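You operate a simulated robot arm through the tools that you are given. There is no shell and no other tool. Be economical: measure what you need, move in short steps, check, and stop when the job is done.

The job below is to be done with a simulated robot arm. You get a single attempt, and the scene is never put back.

TASK
Take the juice carton and put it in the wooden salad bowl.

The check looks at the end state, three seconds after you hand in, the way a careful person would. Anything else that was tipped, shoved, dropped, spilled or broken makes it a failure.

THE ROBOT
A 7-joint arm with a two-finger parallel gripper, fixed in place. Base frame: the origin is at the foot of the arm, x ahead of it, y to its left, z up; the work surface is at about z = 0. Readings come in mm, rad, newtons and seconds.
With the tool pointing down near the work surface it reaches from about 240 to 620 mm from the base axis. Its first joint turns from -1.152 to 1.152 rad. Payload 2.6 kg.
The tool frame sits at the grasp point between the pads (the TCP): z along the fingers, y along the line on which they close. The tips reach 30 mm beyond it. Largest opening 94 mm; finger width 28, thickness 10; the body of the gripper, 50 by 96 mm, starts 55 mm behind the TCP.
Orientation is that of the tool frame in the base frame, as a unit quaternion [x, y, z, w]. With the fingers straight down and closing along the base's y, the tool's x points along the base's -x, its y along +y and its z along -z.

THE INTERFACE
- The arm moves only by the tool play_rows. Its argument "steps" is a list of rows, each an object of numbers (a shift or turn left out is 0, a gripper value left out holds the last): "dx", "dy", "dz": the shift along the base's x, y, z in units of 400 mm (1.0 is 400 mm); "rx", "ry", "rz": the turn, a rotation vector about the base's x, y, z in units of 90 degrees (1.0 is 90 degrees); "claw": the opening, from 0 (shut) to 1 (fully open). In form: [{"dx": .., "dy": .., "dz": .., "rx": .., "ry": .., "rz": .., "claw": ..}, ...]. A call has 1 to 10 rows; each row is the pose to reach, as a shift and turn from the pose commanded when the call began. A call with a number of a shift or a turn outside -1 to 1 is refused whole. Rows are played at 5 a second. More than 50 mm and 0.15 rad between two rows, or a gripper value outside its range, and nothing of the call is played. A pose out of reach is approached as far as the arm can. The call stops where the force on the tool passes 40 N (or 10 N more than at its start, if that is more) or the arm is blocked; 0.2 s more then pass. The fingers move at their own pace (about 72 mm/s each) and stop on an object; they squeeze with about 41 N. The grip force told is the motor's: it shows also when the fingers shut on nothing. Time passes only in rows, and 0.2 s behind the last, so rows that repeat a pose let the fingers close. It gives the time, the measured TCP pose, the force on the tool (base axes), the opening and the grip force at its end, in the units of the frame above (readings bear some noise).
- Cameras (640 x 400 px; columns grow to the right, rows downward): "scene" is fixed at [26.6, 428.5, 588.7]; the picture's right is [-0.84, -0.55, 0.00], its down [-0.21, 0.33, -0.92] and it looks along [0.50, -0.77, -0.39] (base axes); focal length 313 px, centre (320, 200). "wrist" rides on the gripper at [76, 14, -102] in the tool frame; the picture's right is [-0.18, 0.98, 0.00], its down [-0.75, -0.14, -0.64] and it looks along [-0.63, -0.12, 0.77] (tool axes); focal length 243 px, centre (320, 200). There is no depth. A picture from a camera that has moved, and an enlarged one, comes with that camera's place and axes in the base frame and with its lens. The place of the scene camera against the robot may be out by one fixed shift of up to 12 mm in any direction.
- capture(camera): a new picture of that camera. It takes no simulated time.
- close_up(camera, box): a new picture of the part [left, top, right, bottom] of that camera's present view, enlarged. It takes no simulated time.
- sign_off(): hands the job in; it is judged then, once.

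Work in short steps. Places have to be worked out from the pictures, the camera data and where the tool is seen: move nearer, look again, correct. Check each grasp and each placing, and mend what went wrong. You have 90 turns and 38 pictures in all, those below and enlarged ones among them. Open the gripper and draw the arm clear of the work before you hand the job in, unless the task says otherwise; then end with one line.

The tools are called after "Request:" by a JSON object that holds its "name" and its "arguments". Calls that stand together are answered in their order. play_rows: Moves the arm, as the interface text tells. Its arguments: {"type":"object","properties":{"steps":{"type":"array","items":{"type":"object","properties":{"dx":{"type":"number"},"dy":{"type":"number"},"dz":{"type":"number"},"rx":{"type":"number"},"ry":{"type":"number"},"rz":{"type":"number"},"claw":{"type":"number"}}}}},"required":["steps"]} The other tools are called the same way: capture (camera) takes a picture; close_up (camera, box) takes an enlarged picture of a part of a camera's view; sign_off () hands the job in.

At the start:

```text
time_s: 0.0
tool_pos: [354.9, -67.8, 359.2]
tool_rot: [-0.001, 1.0, -0.001, 0.0]
contact_force: [-0.3, -0.2, -1.0]
gripper_width: 93.8
grip_force: 0.1
```

scene: 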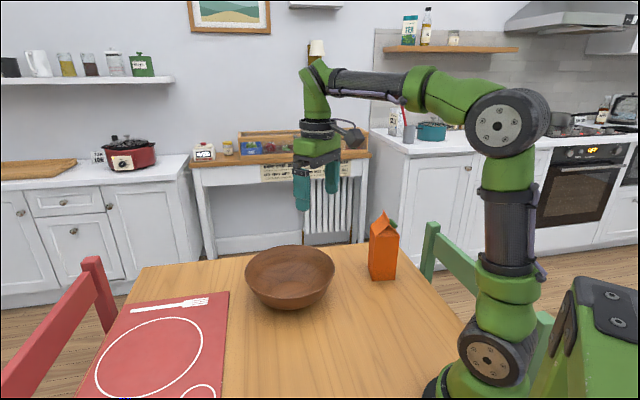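
wrist: 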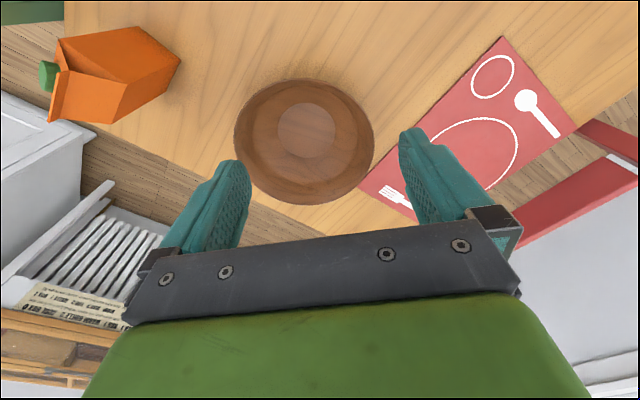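

I judge the bowl to be centred near (470,-120) and the carton near (305,-338), rotated about 30° and around 200 mm tall. I'll take a closer look at the carton.

Request:
{"name": "close_up", "arguments": {"camera": "scene", "box": [335, 195, 435, 295]}}

Request:
{"name": "close_up", "arguments": {"camera": "wrist", "box": [20, 10, 220, 135]}}

```text
4.00 times, centred on (385, 245) of scene
camera zoom: at [26.6, 428.5, 588.7], right [-0.84, -0.55, 0.0], down [-0.21, 0.33, -0.92], along [0.5, -0.77, -0.39], focal length 1252 px, centre (60, 20)
```

zoom: 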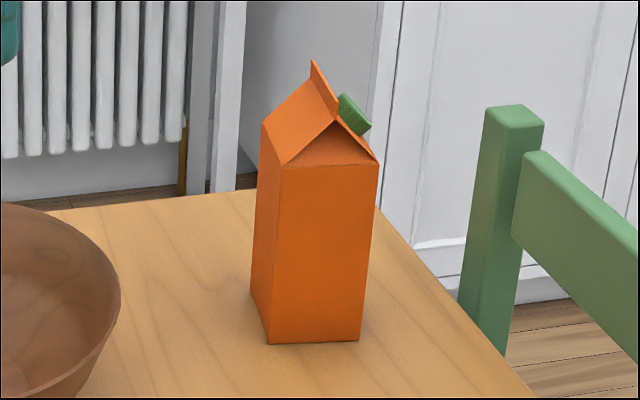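

```text
3.20 times, centred on (120, 72) of wrist
camera zoom: at [278.9, -52.8, 459.5], right [0.18, 0.98, 0.0], down [0.75, -0.14, 0.64], along [0.63, -0.12, -0.77], focal length 776 px, centre (960, 608)
```

zoom: 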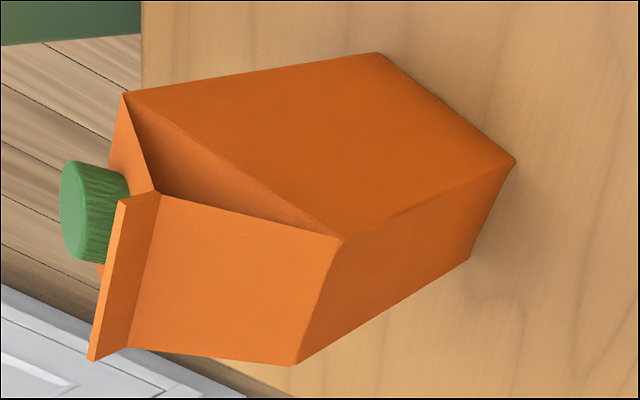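

The carton is about 65 mm square and centred near (310,-340). One edge lies at about +37°, its shoulders are at z≈148 and its top at z≈204. I'll go above it with the fingers open and yawed +37°, so they close across the gable-end faces and clear the cap.

Request:
{"name": "play_rows", "arguments": {"steps": [{"dx": -0.014, "dy": -0.085, "dz": -0.0184, "rz": 0.0514, "claw": 1}, {"dx": -0.028, "dy": -0.17, "dz": -0.037, "rz": 0.103}, {"dx": -0.042, "dy": -0.255, "dz": -0.055, "rz": 0.154}, {"dx": -0.056, "dy": -0.34, "dz": -0.074, "rz": 0.2055}, {"dx": -0.07, "dy": -0.425, "dz": -0.092, "rz": 0.257}, {"dx": -0.084, "dy": -0.51, "dz": -0.11, "rz": 0.308}, {"dx": -0.098, "dy": -0.595, "dz": -0.129, "rz": 0.36}, {"dx": -0.1125, "dy": -0.68, "dz": -0.1475, "rz": 0.411}, {"dx": -0.1125, "dy": -0.68, "dz": -0.1475, "rz": 0.411}]}}

Request:
{"name": "capture", "arguments": {"camera": "wrist"}}

Request:
{"name": "close_up", "arguments": {"camera": "scene", "box": [320, 140, 480, 300]}}

```text
time_s: 2.0
tool_pos: [309.6, -339.3, 301.0]
tool_rot: [-0.318, 0.948, 0.0, -0.001]
contact_force: [0.3, 0.1, 0.0]
gripper_width: 93.9
grip_force: 0.0
```

```text
33 pictures are left
camera wrist: at [240.4, -374.2, 400.7], right [-0.45, 0.9, 0.0], down [0.69, 0.34, 0.64], along [0.57, 0.29, -0.77], focal length 243 px, centre (320, 200)
```

wrist: 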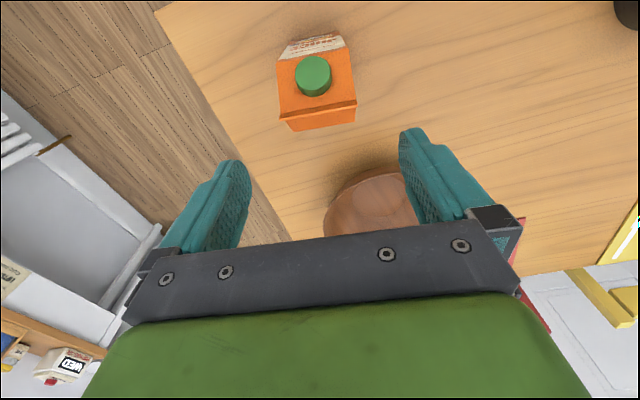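

```text
2.50 times, centred on (400, 220) of scene
camera zoom: at [26.6, 428.4, 588.7], right [-0.84, -0.55, 0.0], down [-0.21, 0.33, -0.92], along [0.5, -0.77, -0.39], focal length 783 px, centre (120, 150)
```

zoom: 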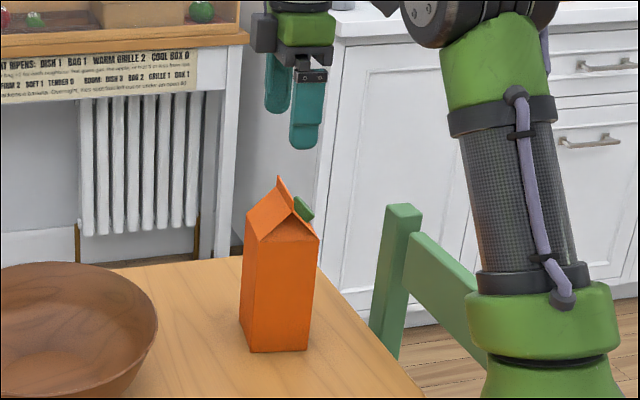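

The ridge and shoulder corners put the carton's centre within a few mm of the TCP, and the yaw matches. I'll lower until the fingers straddle the gable, then look again.

Request:
{"name": "play_rows", "arguments": {"steps": [{"dz": -0.06}, {"dz": -0.12}, {"dz": -0.18}, {"dz": -0.24}, {"dz": -0.24}]}}

Request:
{"name": "capture", "arguments": {"camera": "wrist"}}

Request:
{"name": "close_up", "arguments": {"camera": "scene", "box": [320, 180, 440, 300]}}

```text
time_s: 3.2
tool_pos: [311.9, -337.8, 204.1]
tool_rot: [-0.318, 0.948, -0.001, -0.001]
contact_force: [0.3, -0.1, 0.2]
gripper_width: 94.4
grip_force: 0.2
```

```text
31 pictures are left
camera wrist: at [242.0, -372.5, 304.6], right [-0.44, 0.9, 0.0], down [0.69, 0.34, 0.64], along [0.58, 0.28, -0.77], focal length 243 px, centre (320, 200)
```

wrist: 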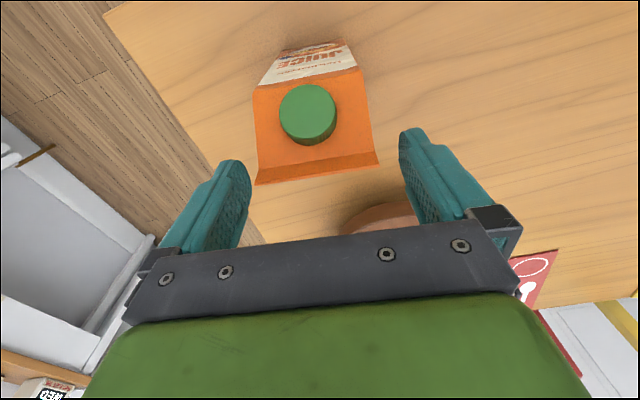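

```text
3.33 times, centred on (380, 240) of scene
camera zoom: at [26.6, 428.5, 588.7], right [-0.84, -0.55, 0.0], down [-0.21, 0.33, -0.92], along [0.5, -0.77, -0.39], focal length 1044 px, centre (120, 67)
```

zoom: 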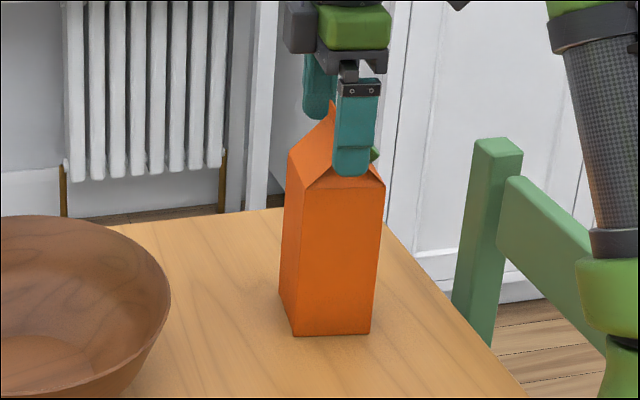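

The fingers straddle the gable centrally along the closing axis, with clear gaps on both sides. I'll descend to z≈156 so the tips are about 22 mm below the shoulders, then close.

Request:
{"name": "play_rows", "arguments": {"steps": [{"dz": -0.04}, {"dz": -0.08}, {"dz": -0.12}, {"dz": -0.12}]}}

Request:
{"name": "capture", "arguments": {"camera": "wrist"}}

Request:
{"name": "close_up", "arguments": {"camera": "scene", "box": [320, 180, 440, 300]}}

```text
time_s: 4.2
tool_pos: [309.1, -338.7, 155.7]
tool_rot: [-0.317, 0.948, 0.0, 0.001]
contact_force: [-0.4, -0.2, -0.1]
gripper_width: 94.0
grip_force: 0.0
```

```text
29 pictures are left
camera wrist: at [239.6, -373.5, 255.6], right [-0.44, 0.9, 0.0], down [0.69, 0.34, 0.64], along [0.58, 0.29, -0.77], focal length 243 px, centre (320, 200)
```

wrist: 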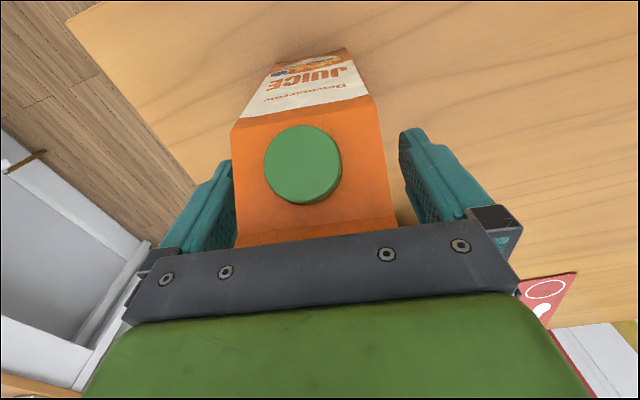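

```text
3.33 times, centred on (380, 240) of scene
camera zoom: at [26.6, 428.5, 588.7], right [-0.84, -0.55, 0.0], down [-0.21, 0.33, -0.92], along [0.5, -0.77, -0.39], focal length 1044 px, centre (120, 67)
```

zoom: 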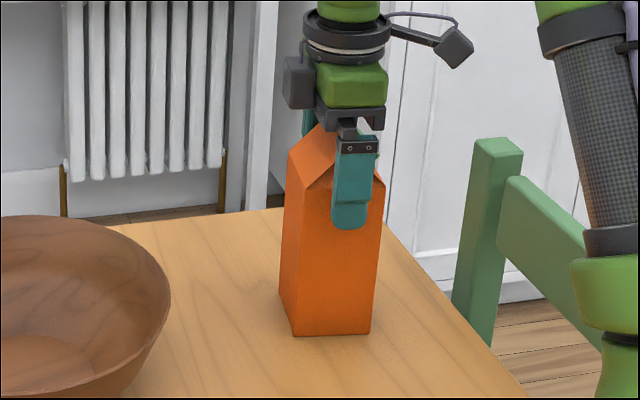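

The reading is free of contact and the centring is within about 2 mm along the closing axis. I'll correct that and close.

Request:
{"name": "play_rows", "arguments": {"steps": [{"dx": 0.003, "dy": -0.004, "claw": 1}, {"dx": 0.003, "dy": -0.004, "claw": 0.8}, {"dx": 0.003, "dy": -0.004, "claw": 0.7}, {"dx": 0.003, "dy": -0.004, "claw": 0.6}, {"dx": 0.003, "dy": -0.004, "claw": 0.4}, {"dx": 0.003, "dy": -0.004, "claw": 0.2}, {"dx": 0.003, "dy": -0.004, "claw": 0}, {"dx": 0.003, "dy": -0.004, "claw": 0}]}}

Request:
{"name": "close_up", "arguments": {"camera": "scene", "box": [320, 180, 440, 300]}}

```text
time_s: 6.0
tool_pos: [310.0, -340.0, 155.8]
tool_rot: [-0.318, 0.948, 0.0, 0.0]
contact_force: [1.0, -0.4, 0.0]
gripper_width: 72.1
grip_force: 41.2
```

```text
3.33 times, centred on (380, 240) of scene
camera zoom: at [26.6, 428.5, 588.7], right [-0.84, -0.55, 0.0], down [-0.21, 0.33, -0.92], along [0.5, -0.77, -0.39], focal length 1044 px, centre (120, 67)
```

zoom: 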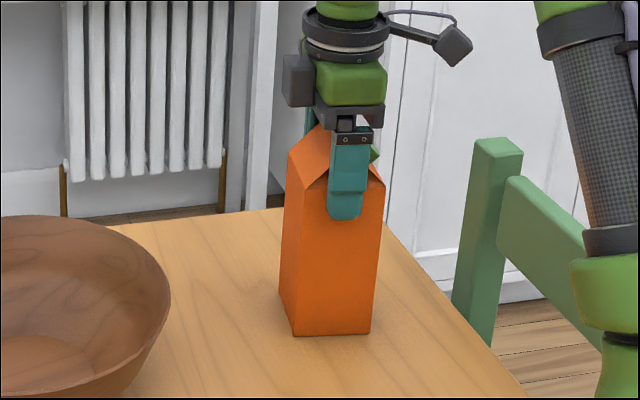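

The fingers are firmly on the carton (72 mm, 41 N) and it is still upright. I'll lift 130 mm and check.

Request:
{"name": "play_rows", "arguments": {"steps": [{"dz": 0.02}, {"dz": 0.05}, {"dz": 0.1}, {"dz": 0.16}, {"dz": 0.22}, {"dz": 0.28}, {"dz": 0.325}, {"dz": 0.325}]}}

Request:
{"name": "capture", "arguments": {"camera": "scene"}}

Request:
{"name": "capture", "arguments": {"camera": "wrist"}}

```text
time_s: 7.8
tool_pos: [312.3, -340.3, 287.0]
tool_rot: [-0.317, 0.948, 0.0, 0.0]
contact_force: [0.4, -0.3, -8.5]
gripper_width: 72.0
grip_force: 40.9
```

```text
26 pictures are left
```

scene: 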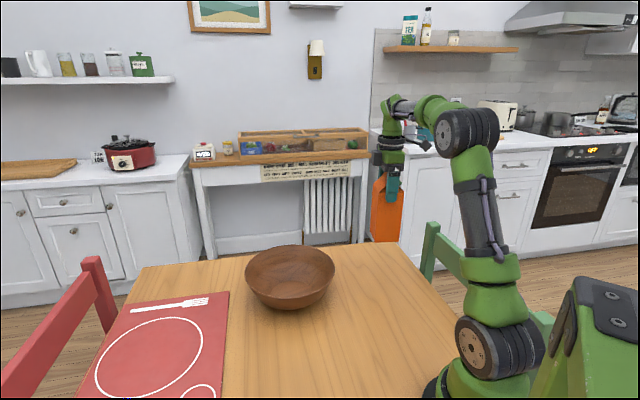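

```text
25 pictures are left
camera wrist: at [242.4, -375.1, 387.2], right [-0.44, 0.9, 0.0], down [0.69, 0.34, 0.64], along [0.57, 0.29, -0.77], focal length 243 px, centre (320, 200)
```

wrist: 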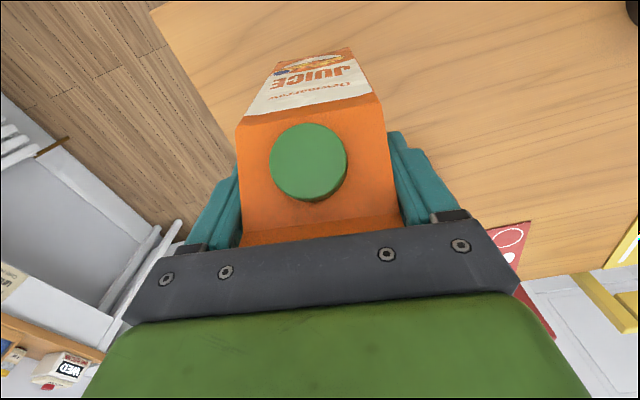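

The carton is held straight and weighs about 0.85 kg. I'll take a close-up of the bowl to refine its centre before carrying.

Request:
{"name": "close_up", "arguments": {"camera": "scene", "box": [225, 230, 355, 320]}}

```text
4.44 times, centred on (290, 275) of scene
camera zoom: at [26.7, 428.4, 588.7], right [-0.84, -0.55, 0.0], down [-0.21, 0.33, -0.92], along [0.5, -0.77, -0.39], focal length 1392 px, centre (453, -133)
```

zoom: 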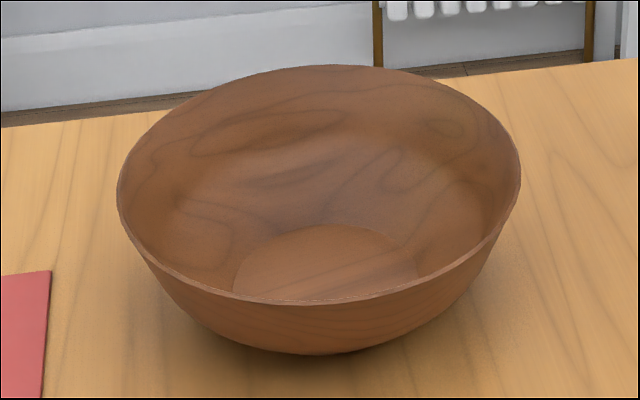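

From the two views I put the bowl centre at about (477,-116), with the rim at z≈85 and the flat floor about 110 mm across. I'll carry the carton over at the present height, with its bottom about 130 mm up.

Request:
{"name": "play_rows", "arguments": {"steps": [{"dx": 0.03, "dy": 0.04}, {"dx": 0.09, "dy": 0.12}, {"dx": 0.15, "dy": 0.203}, {"dx": 0.21, "dy": 0.285}, {"dx": 0.27, "dy": 0.366}, {"dx": 0.33, "dy": 0.447}, {"dx": 0.385, "dy": 0.522}, {"dx": 0.415, "dy": 0.5625}, {"dx": 0.415, "dy": 0.5625}, {"dx": 0.415, "dy": 0.5625}]}}

Request:
{"name": "capture", "arguments": {"camera": "wrist"}}

Request:
{"name": "capture", "arguments": {"camera": "scene"}}

```text
time_s: 10.0
tool_pos: [477.5, -116.8, 286.5]
tool_rot: [-0.317, 0.948, 0.0, 0.0]
contact_force: [0.3, -0.9, -8.2]
gripper_width: 71.6
grip_force: 41.2
```

```text
23 pictures are left
camera wrist: at [407.9, -151.9, 387.0], right [-0.44, 0.9, 0.0], down [0.69, 0.34, 0.64], along [0.57, 0.28, -0.77], focal length 243 px, centre (320, 200)
```

wrist: 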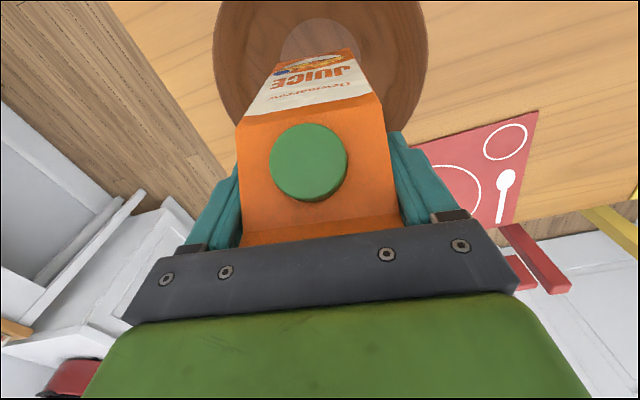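

```text
22 pictures are left
```

scene: 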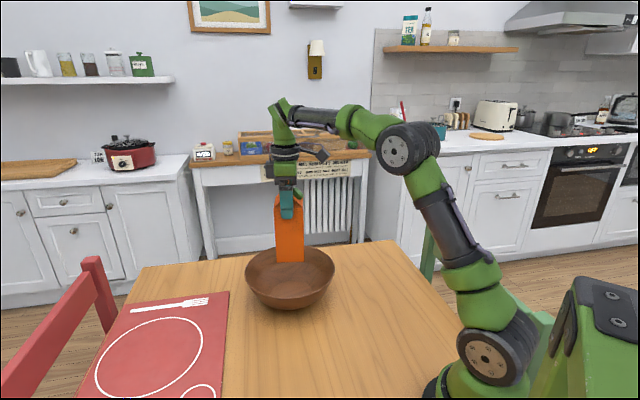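

The floor disc suggests the centre is nearer (474,-120), so I'll shift by (-3,-3) mm. Then I'll lower to TCP z≈186, with the carton bottom at about 30 mm, and look.

Request:
{"name": "play_rows", "arguments": {"steps": [{"dx": -0.0075, "dy": -0.008}, {"dx": -0.0075, "dy": -0.008, "dz": -0.05}, {"dx": -0.0075, "dy": -0.008, "dz": -0.1}, {"dx": -0.0075, "dy": -0.008, "dz": -0.15}, {"dx": -0.0075, "dy": -0.008, "dz": -0.2}, {"dx": -0.0075, "dy": -0.008, "dz": -0.25}, {"dx": -0.0075, "dy": -0.008, "dz": -0.25}]}}

Request:
{"name": "close_up", "arguments": {"camera": "scene", "box": [225, 190, 365, 320]}}

Request:
{"name": "capture", "arguments": {"camera": "wrist"}}

```text
time_s: 11.6
tool_pos: [475.3, -120.2, 185.1]
tool_rot: [-0.318, 0.948, 0.0, 0.001]
contact_force: [-0.5, -0.6, -7.8]
gripper_width: 72.1
grip_force: 40.9
```

```text
3.08 times, centred on (295, 255) of scene
camera zoom: at [26.7, 428.4, 588.7], right [-0.84, -0.55, 0.0], down [-0.21, 0.33, -0.92], along [0.5, -0.77, -0.39], focal length 963 px, centre (397, 31)
```

zoom: 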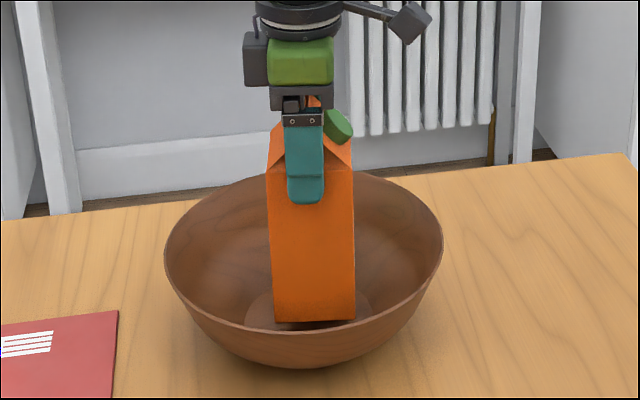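

```text
20 pictures are left
camera wrist: at [405.1, -154.4, 285.5], right [-0.44, 0.9, 0.0], down [0.69, 0.34, 0.64], along [0.58, 0.29, -0.77], focal length 243 px, centre (320, 200)
```

wrist: 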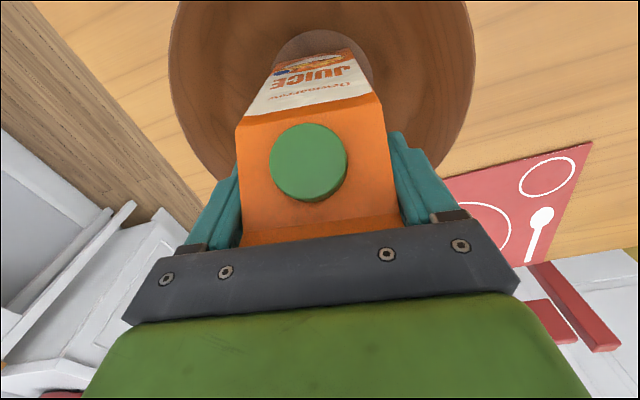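

Both views show the carton 4–5 mm too far towards -x and otherwise well centred. I'll shift by (+4,+2) mm and lower gently, watching the force.

Request:
{"name": "play_rows", "arguments": {"steps": [{"dx": 0.01, "dy": 0.005}, {"dx": 0.01, "dy": 0.005, "dz": -0.01}, {"dx": 0.01, "dy": 0.005, "dz": -0.02}, {"dx": 0.01, "dy": 0.005, "dz": -0.03}, {"dx": 0.01, "dy": 0.005, "dz": -0.0375}, {"dx": 0.01, "dy": 0.005, "dz": -0.0375}]}}

Request:
{"name": "close_up", "arguments": {"camera": "scene", "box": [225, 190, 365, 320]}}

```text
time_s: 13.0
tool_pos: [477.1, -117.6, 170.6]
tool_rot: [-0.318, 0.948, 0.0, 0.0]
contact_force: [0.7, -0.3, -6.8]
gripper_width: 71.9
grip_force: 41.1
```

```text
3.08 times, centred on (295, 255) of scene
camera zoom: at [26.7, 428.4, 588.7], right [-0.84, -0.55, 0.0], down [-0.21, 0.33, -0.92], along [0.5, -0.77, -0.39], focal length 963 px, centre (397, 31)
```

zoom: 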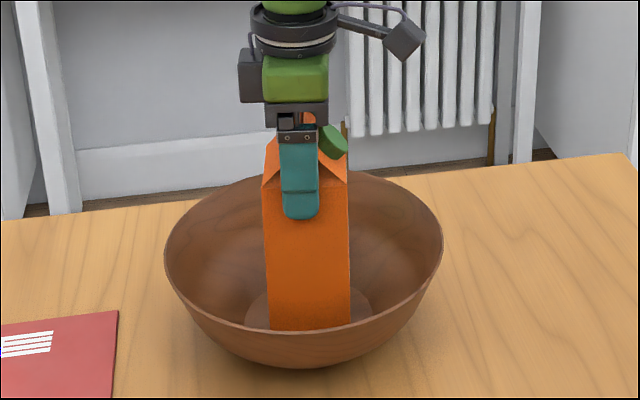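

The carton is now centred on the floor disc, with its bottom about 15 mm up and still free. I'll lower in 1 mm rows.

Request:
{"name": "play_rows", "arguments": {"steps": [{"dz": -0.0025}, {"dz": -0.005}, {"dz": -0.0075}, {"dz": -0.01}, {"dz": -0.0125}, {"dz": -0.0125}]}}

```text
time_s: 14.4
tool_pos: [477.9, -117.0, 167.0]
tool_rot: [-0.318, 0.948, 0.001, 0.0]
contact_force: [0.5, 0.2, -7.7]
gripper_width: 71.9
grip_force: 41.0
```

There is no contact yet at a carton bottom height of about 10–11 mm, so I'll keep lowering.

Request:
{"name": "play_rows", "arguments": {"steps": [{"dz": -0.0025}, {"dz": -0.005}, {"dz": -0.0075}, {"dz": -0.0075}]}}

```text
time_s: 15.4
tool_pos: [477.6, -117.2, 163.2]
tool_rot: [-0.317, 0.949, -0.001, 0.0]
contact_force: [-0.3, -1.0, -6.4]
gripper_width: 72.0
grip_force: 40.5
```

Still hanging, perhaps with slightly less load. I'll go on in 1 mm rows.

Request:
{"name": "play_rows", "arguments": {"steps": [{"dz": -0.0025}, {"dz": -0.005}, {"dz": -0.005}]}}

Request:
{"name": "close_up", "arguments": {"camera": "scene", "box": [225, 190, 365, 320]}}

```text
time_s: 16.2
tool_pos: [478.2, -117.8, 162.4]
tool_rot: [-0.316, 0.949, 0.0, -0.001]
contact_force: [-6.5, 2.0, 9.2]
gripper_width: 71.8
grip_force: 40.9
```

```text
3.08 times, centred on (295, 255) of scene
camera zoom: at [26.6, 428.5, 588.7], right [-0.84, -0.55, 0.0], down [-0.21, 0.33, -0.92], along [0.5, -0.77, -0.39], focal length 963 px, centre (397, 31)
```

zoom: 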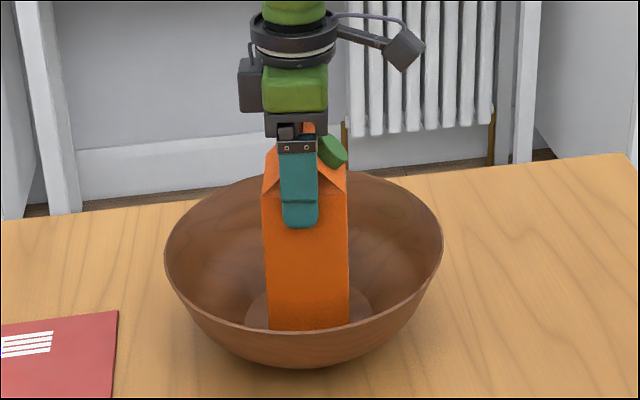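

Contact: vertical load turned to +9 N with -6.5 N in x, so a corner may be brushing the wall on the +x side. I'll ease back 2 mm in x and read again.

Request:
{"name": "play_rows", "arguments": {"steps": [{"dz": 0.004}, {"dx": -0.005, "dz": 0.004}, {"dx": -0.005, "dz": 0.002}, {"dx": -0.005, "dz": 0.0}, {"dx": -0.005, "dz": 0.0}]}}

```text
time_s: 17.4
tool_pos: [476.3, -117.9, 162.7]
tool_rot: [-0.317, 0.948, 0.001, 0.001]
contact_force: [1.3, 0.0, -2.8]
gripper_width: 72.0
grip_force: 40.9
```

The side load is gone and the carton is partly supported. I'll release slowly, without moving.

Request:
{"name": "play_rows", "arguments": {"steps": [{"claw": 0.78}, {"claw": 0.8}, {"claw": 0.85}, {"claw": 0.9}, {"claw": 1}, {"claw": 1}]}}

Request:
{"name": "close_up", "arguments": {"camera": "scene", "box": [225, 190, 365, 320]}}

Request:
{"name": "capture", "arguments": {"camera": "wrist"}}

```text
time_s: 18.8
tool_pos: [476.5, -117.2, 161.9]
tool_rot: [-0.318, 0.948, 0.0, 0.0]
contact_force: [-0.8, 0.2, -0.2]
gripper_width: 93.9
grip_force: 0.0
```

```text
3.08 times, centred on (295, 255) of scene
camera zoom: at [26.6, 428.5, 588.7], right [-0.84, -0.55, 0.0], down [-0.21, 0.33, -0.92], along [0.5, -0.77, -0.39], focal length 963 px, centre (397, 31)
```

zoom: 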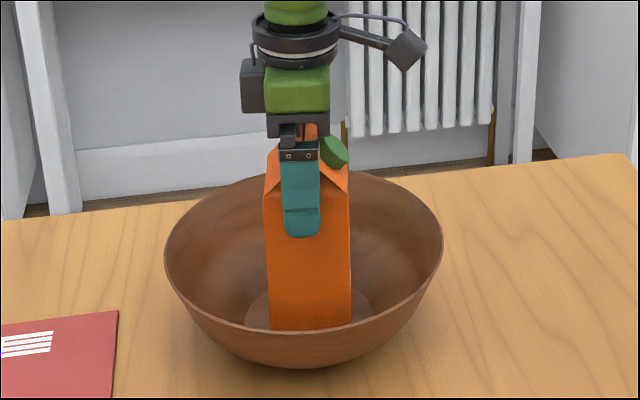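

```text
16 pictures are left
camera wrist: at [407.2, -151.5, 262.5], right [-0.44, 0.9, 0.0], down [0.69, 0.34, 0.64], along [0.58, 0.28, -0.77], focal length 243 px, centre (320, 200)
```

wrist: 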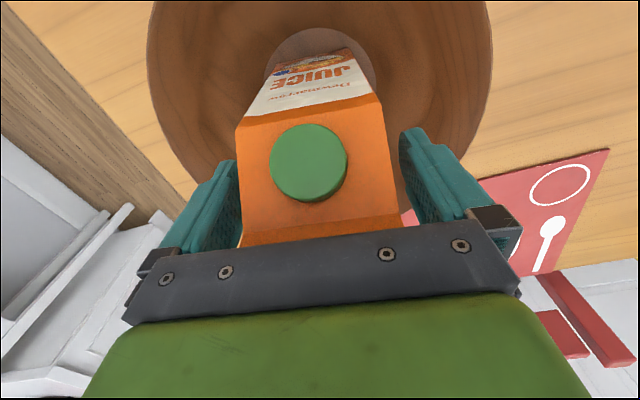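

The carton stands on the bowl floor and the fingers are clear of it on both sides. I'll rise straight up.

Request:
{"name": "play_rows", "arguments": {"steps": [{"dz": 0.02}, {"dz": 0.05}, {"dz": 0.1}, {"dz": 0.17}, {"dz": 0.25}, {"dz": 0.33}, {"dz": 0.4}, {"dz": 0.4}]}}

Request:
{"name": "capture", "arguments": {"camera": "scene"}}

```text
time_s: 20.6
tool_pos: [476.3, -116.6, 321.9]
tool_rot: [-0.318, 0.948, 0.0, 0.0]
contact_force: [0.8, -0.3, 0.2]
gripper_width: 94.0
grip_force: 0.0
```

```text
15 pictures are left
```

scene: 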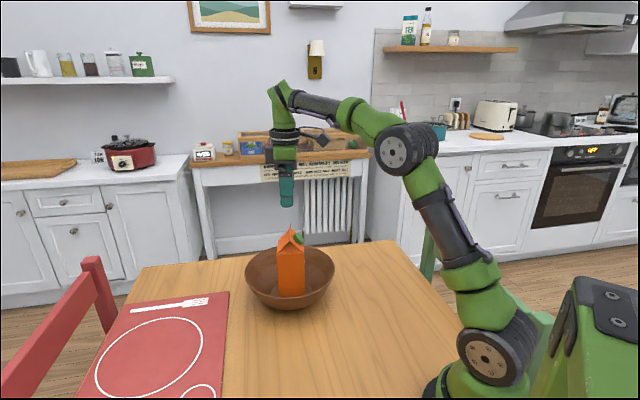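

The carton stands upright in the bowl and nothing else has moved. I'll draw the arm back and away from the bowl.

Request:
{"name": "play_rows", "arguments": {"steps": [{"dz": 0.05}, {"dx": -0.08, "dz": 0.08}, {"dx": -0.18, "dz": 0.08}, {"dx": -0.28, "dz": 0.08}, {"dx": -0.35, "dz": 0.08}, {"dx": -0.35, "dz": 0.08}]}}

Request:
{"name": "close_up", "arguments": {"camera": "scene", "box": [205, 180, 405, 320]}}

```text
time_s: 22.0
tool_pos: [334.8, -118.7, 352.2]
tool_rot: [-0.317, 0.948, 0.0, -0.001]
contact_force: [0.2, 0.1, -0.1]
gripper_width: 93.9
grip_force: 0.1
```

```text
2.86 times, centred on (305, 250) of scene
camera zoom: at [26.6, 428.5, 588.7], right [-0.84, -0.55, 0.0], down [-0.21, 0.33, -0.92], along [0.5, -0.77, -0.39], focal length 895 px, centre (363, 57)
```

zoom: 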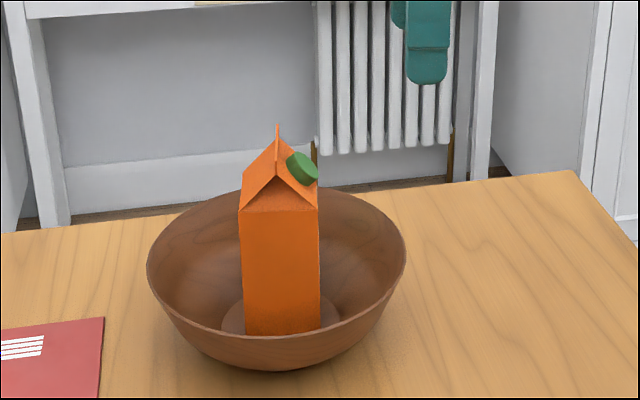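

The carton is upright and stable in the bowl, and the arm is clear with the gripper open, so I'm handing in.

Request:
{"name": "sign_off", "arguments": {}}

```text
The job is handed in.
```

The juice carton is standing upright in the wooden salad bowl, and nothing else on the table was moved.
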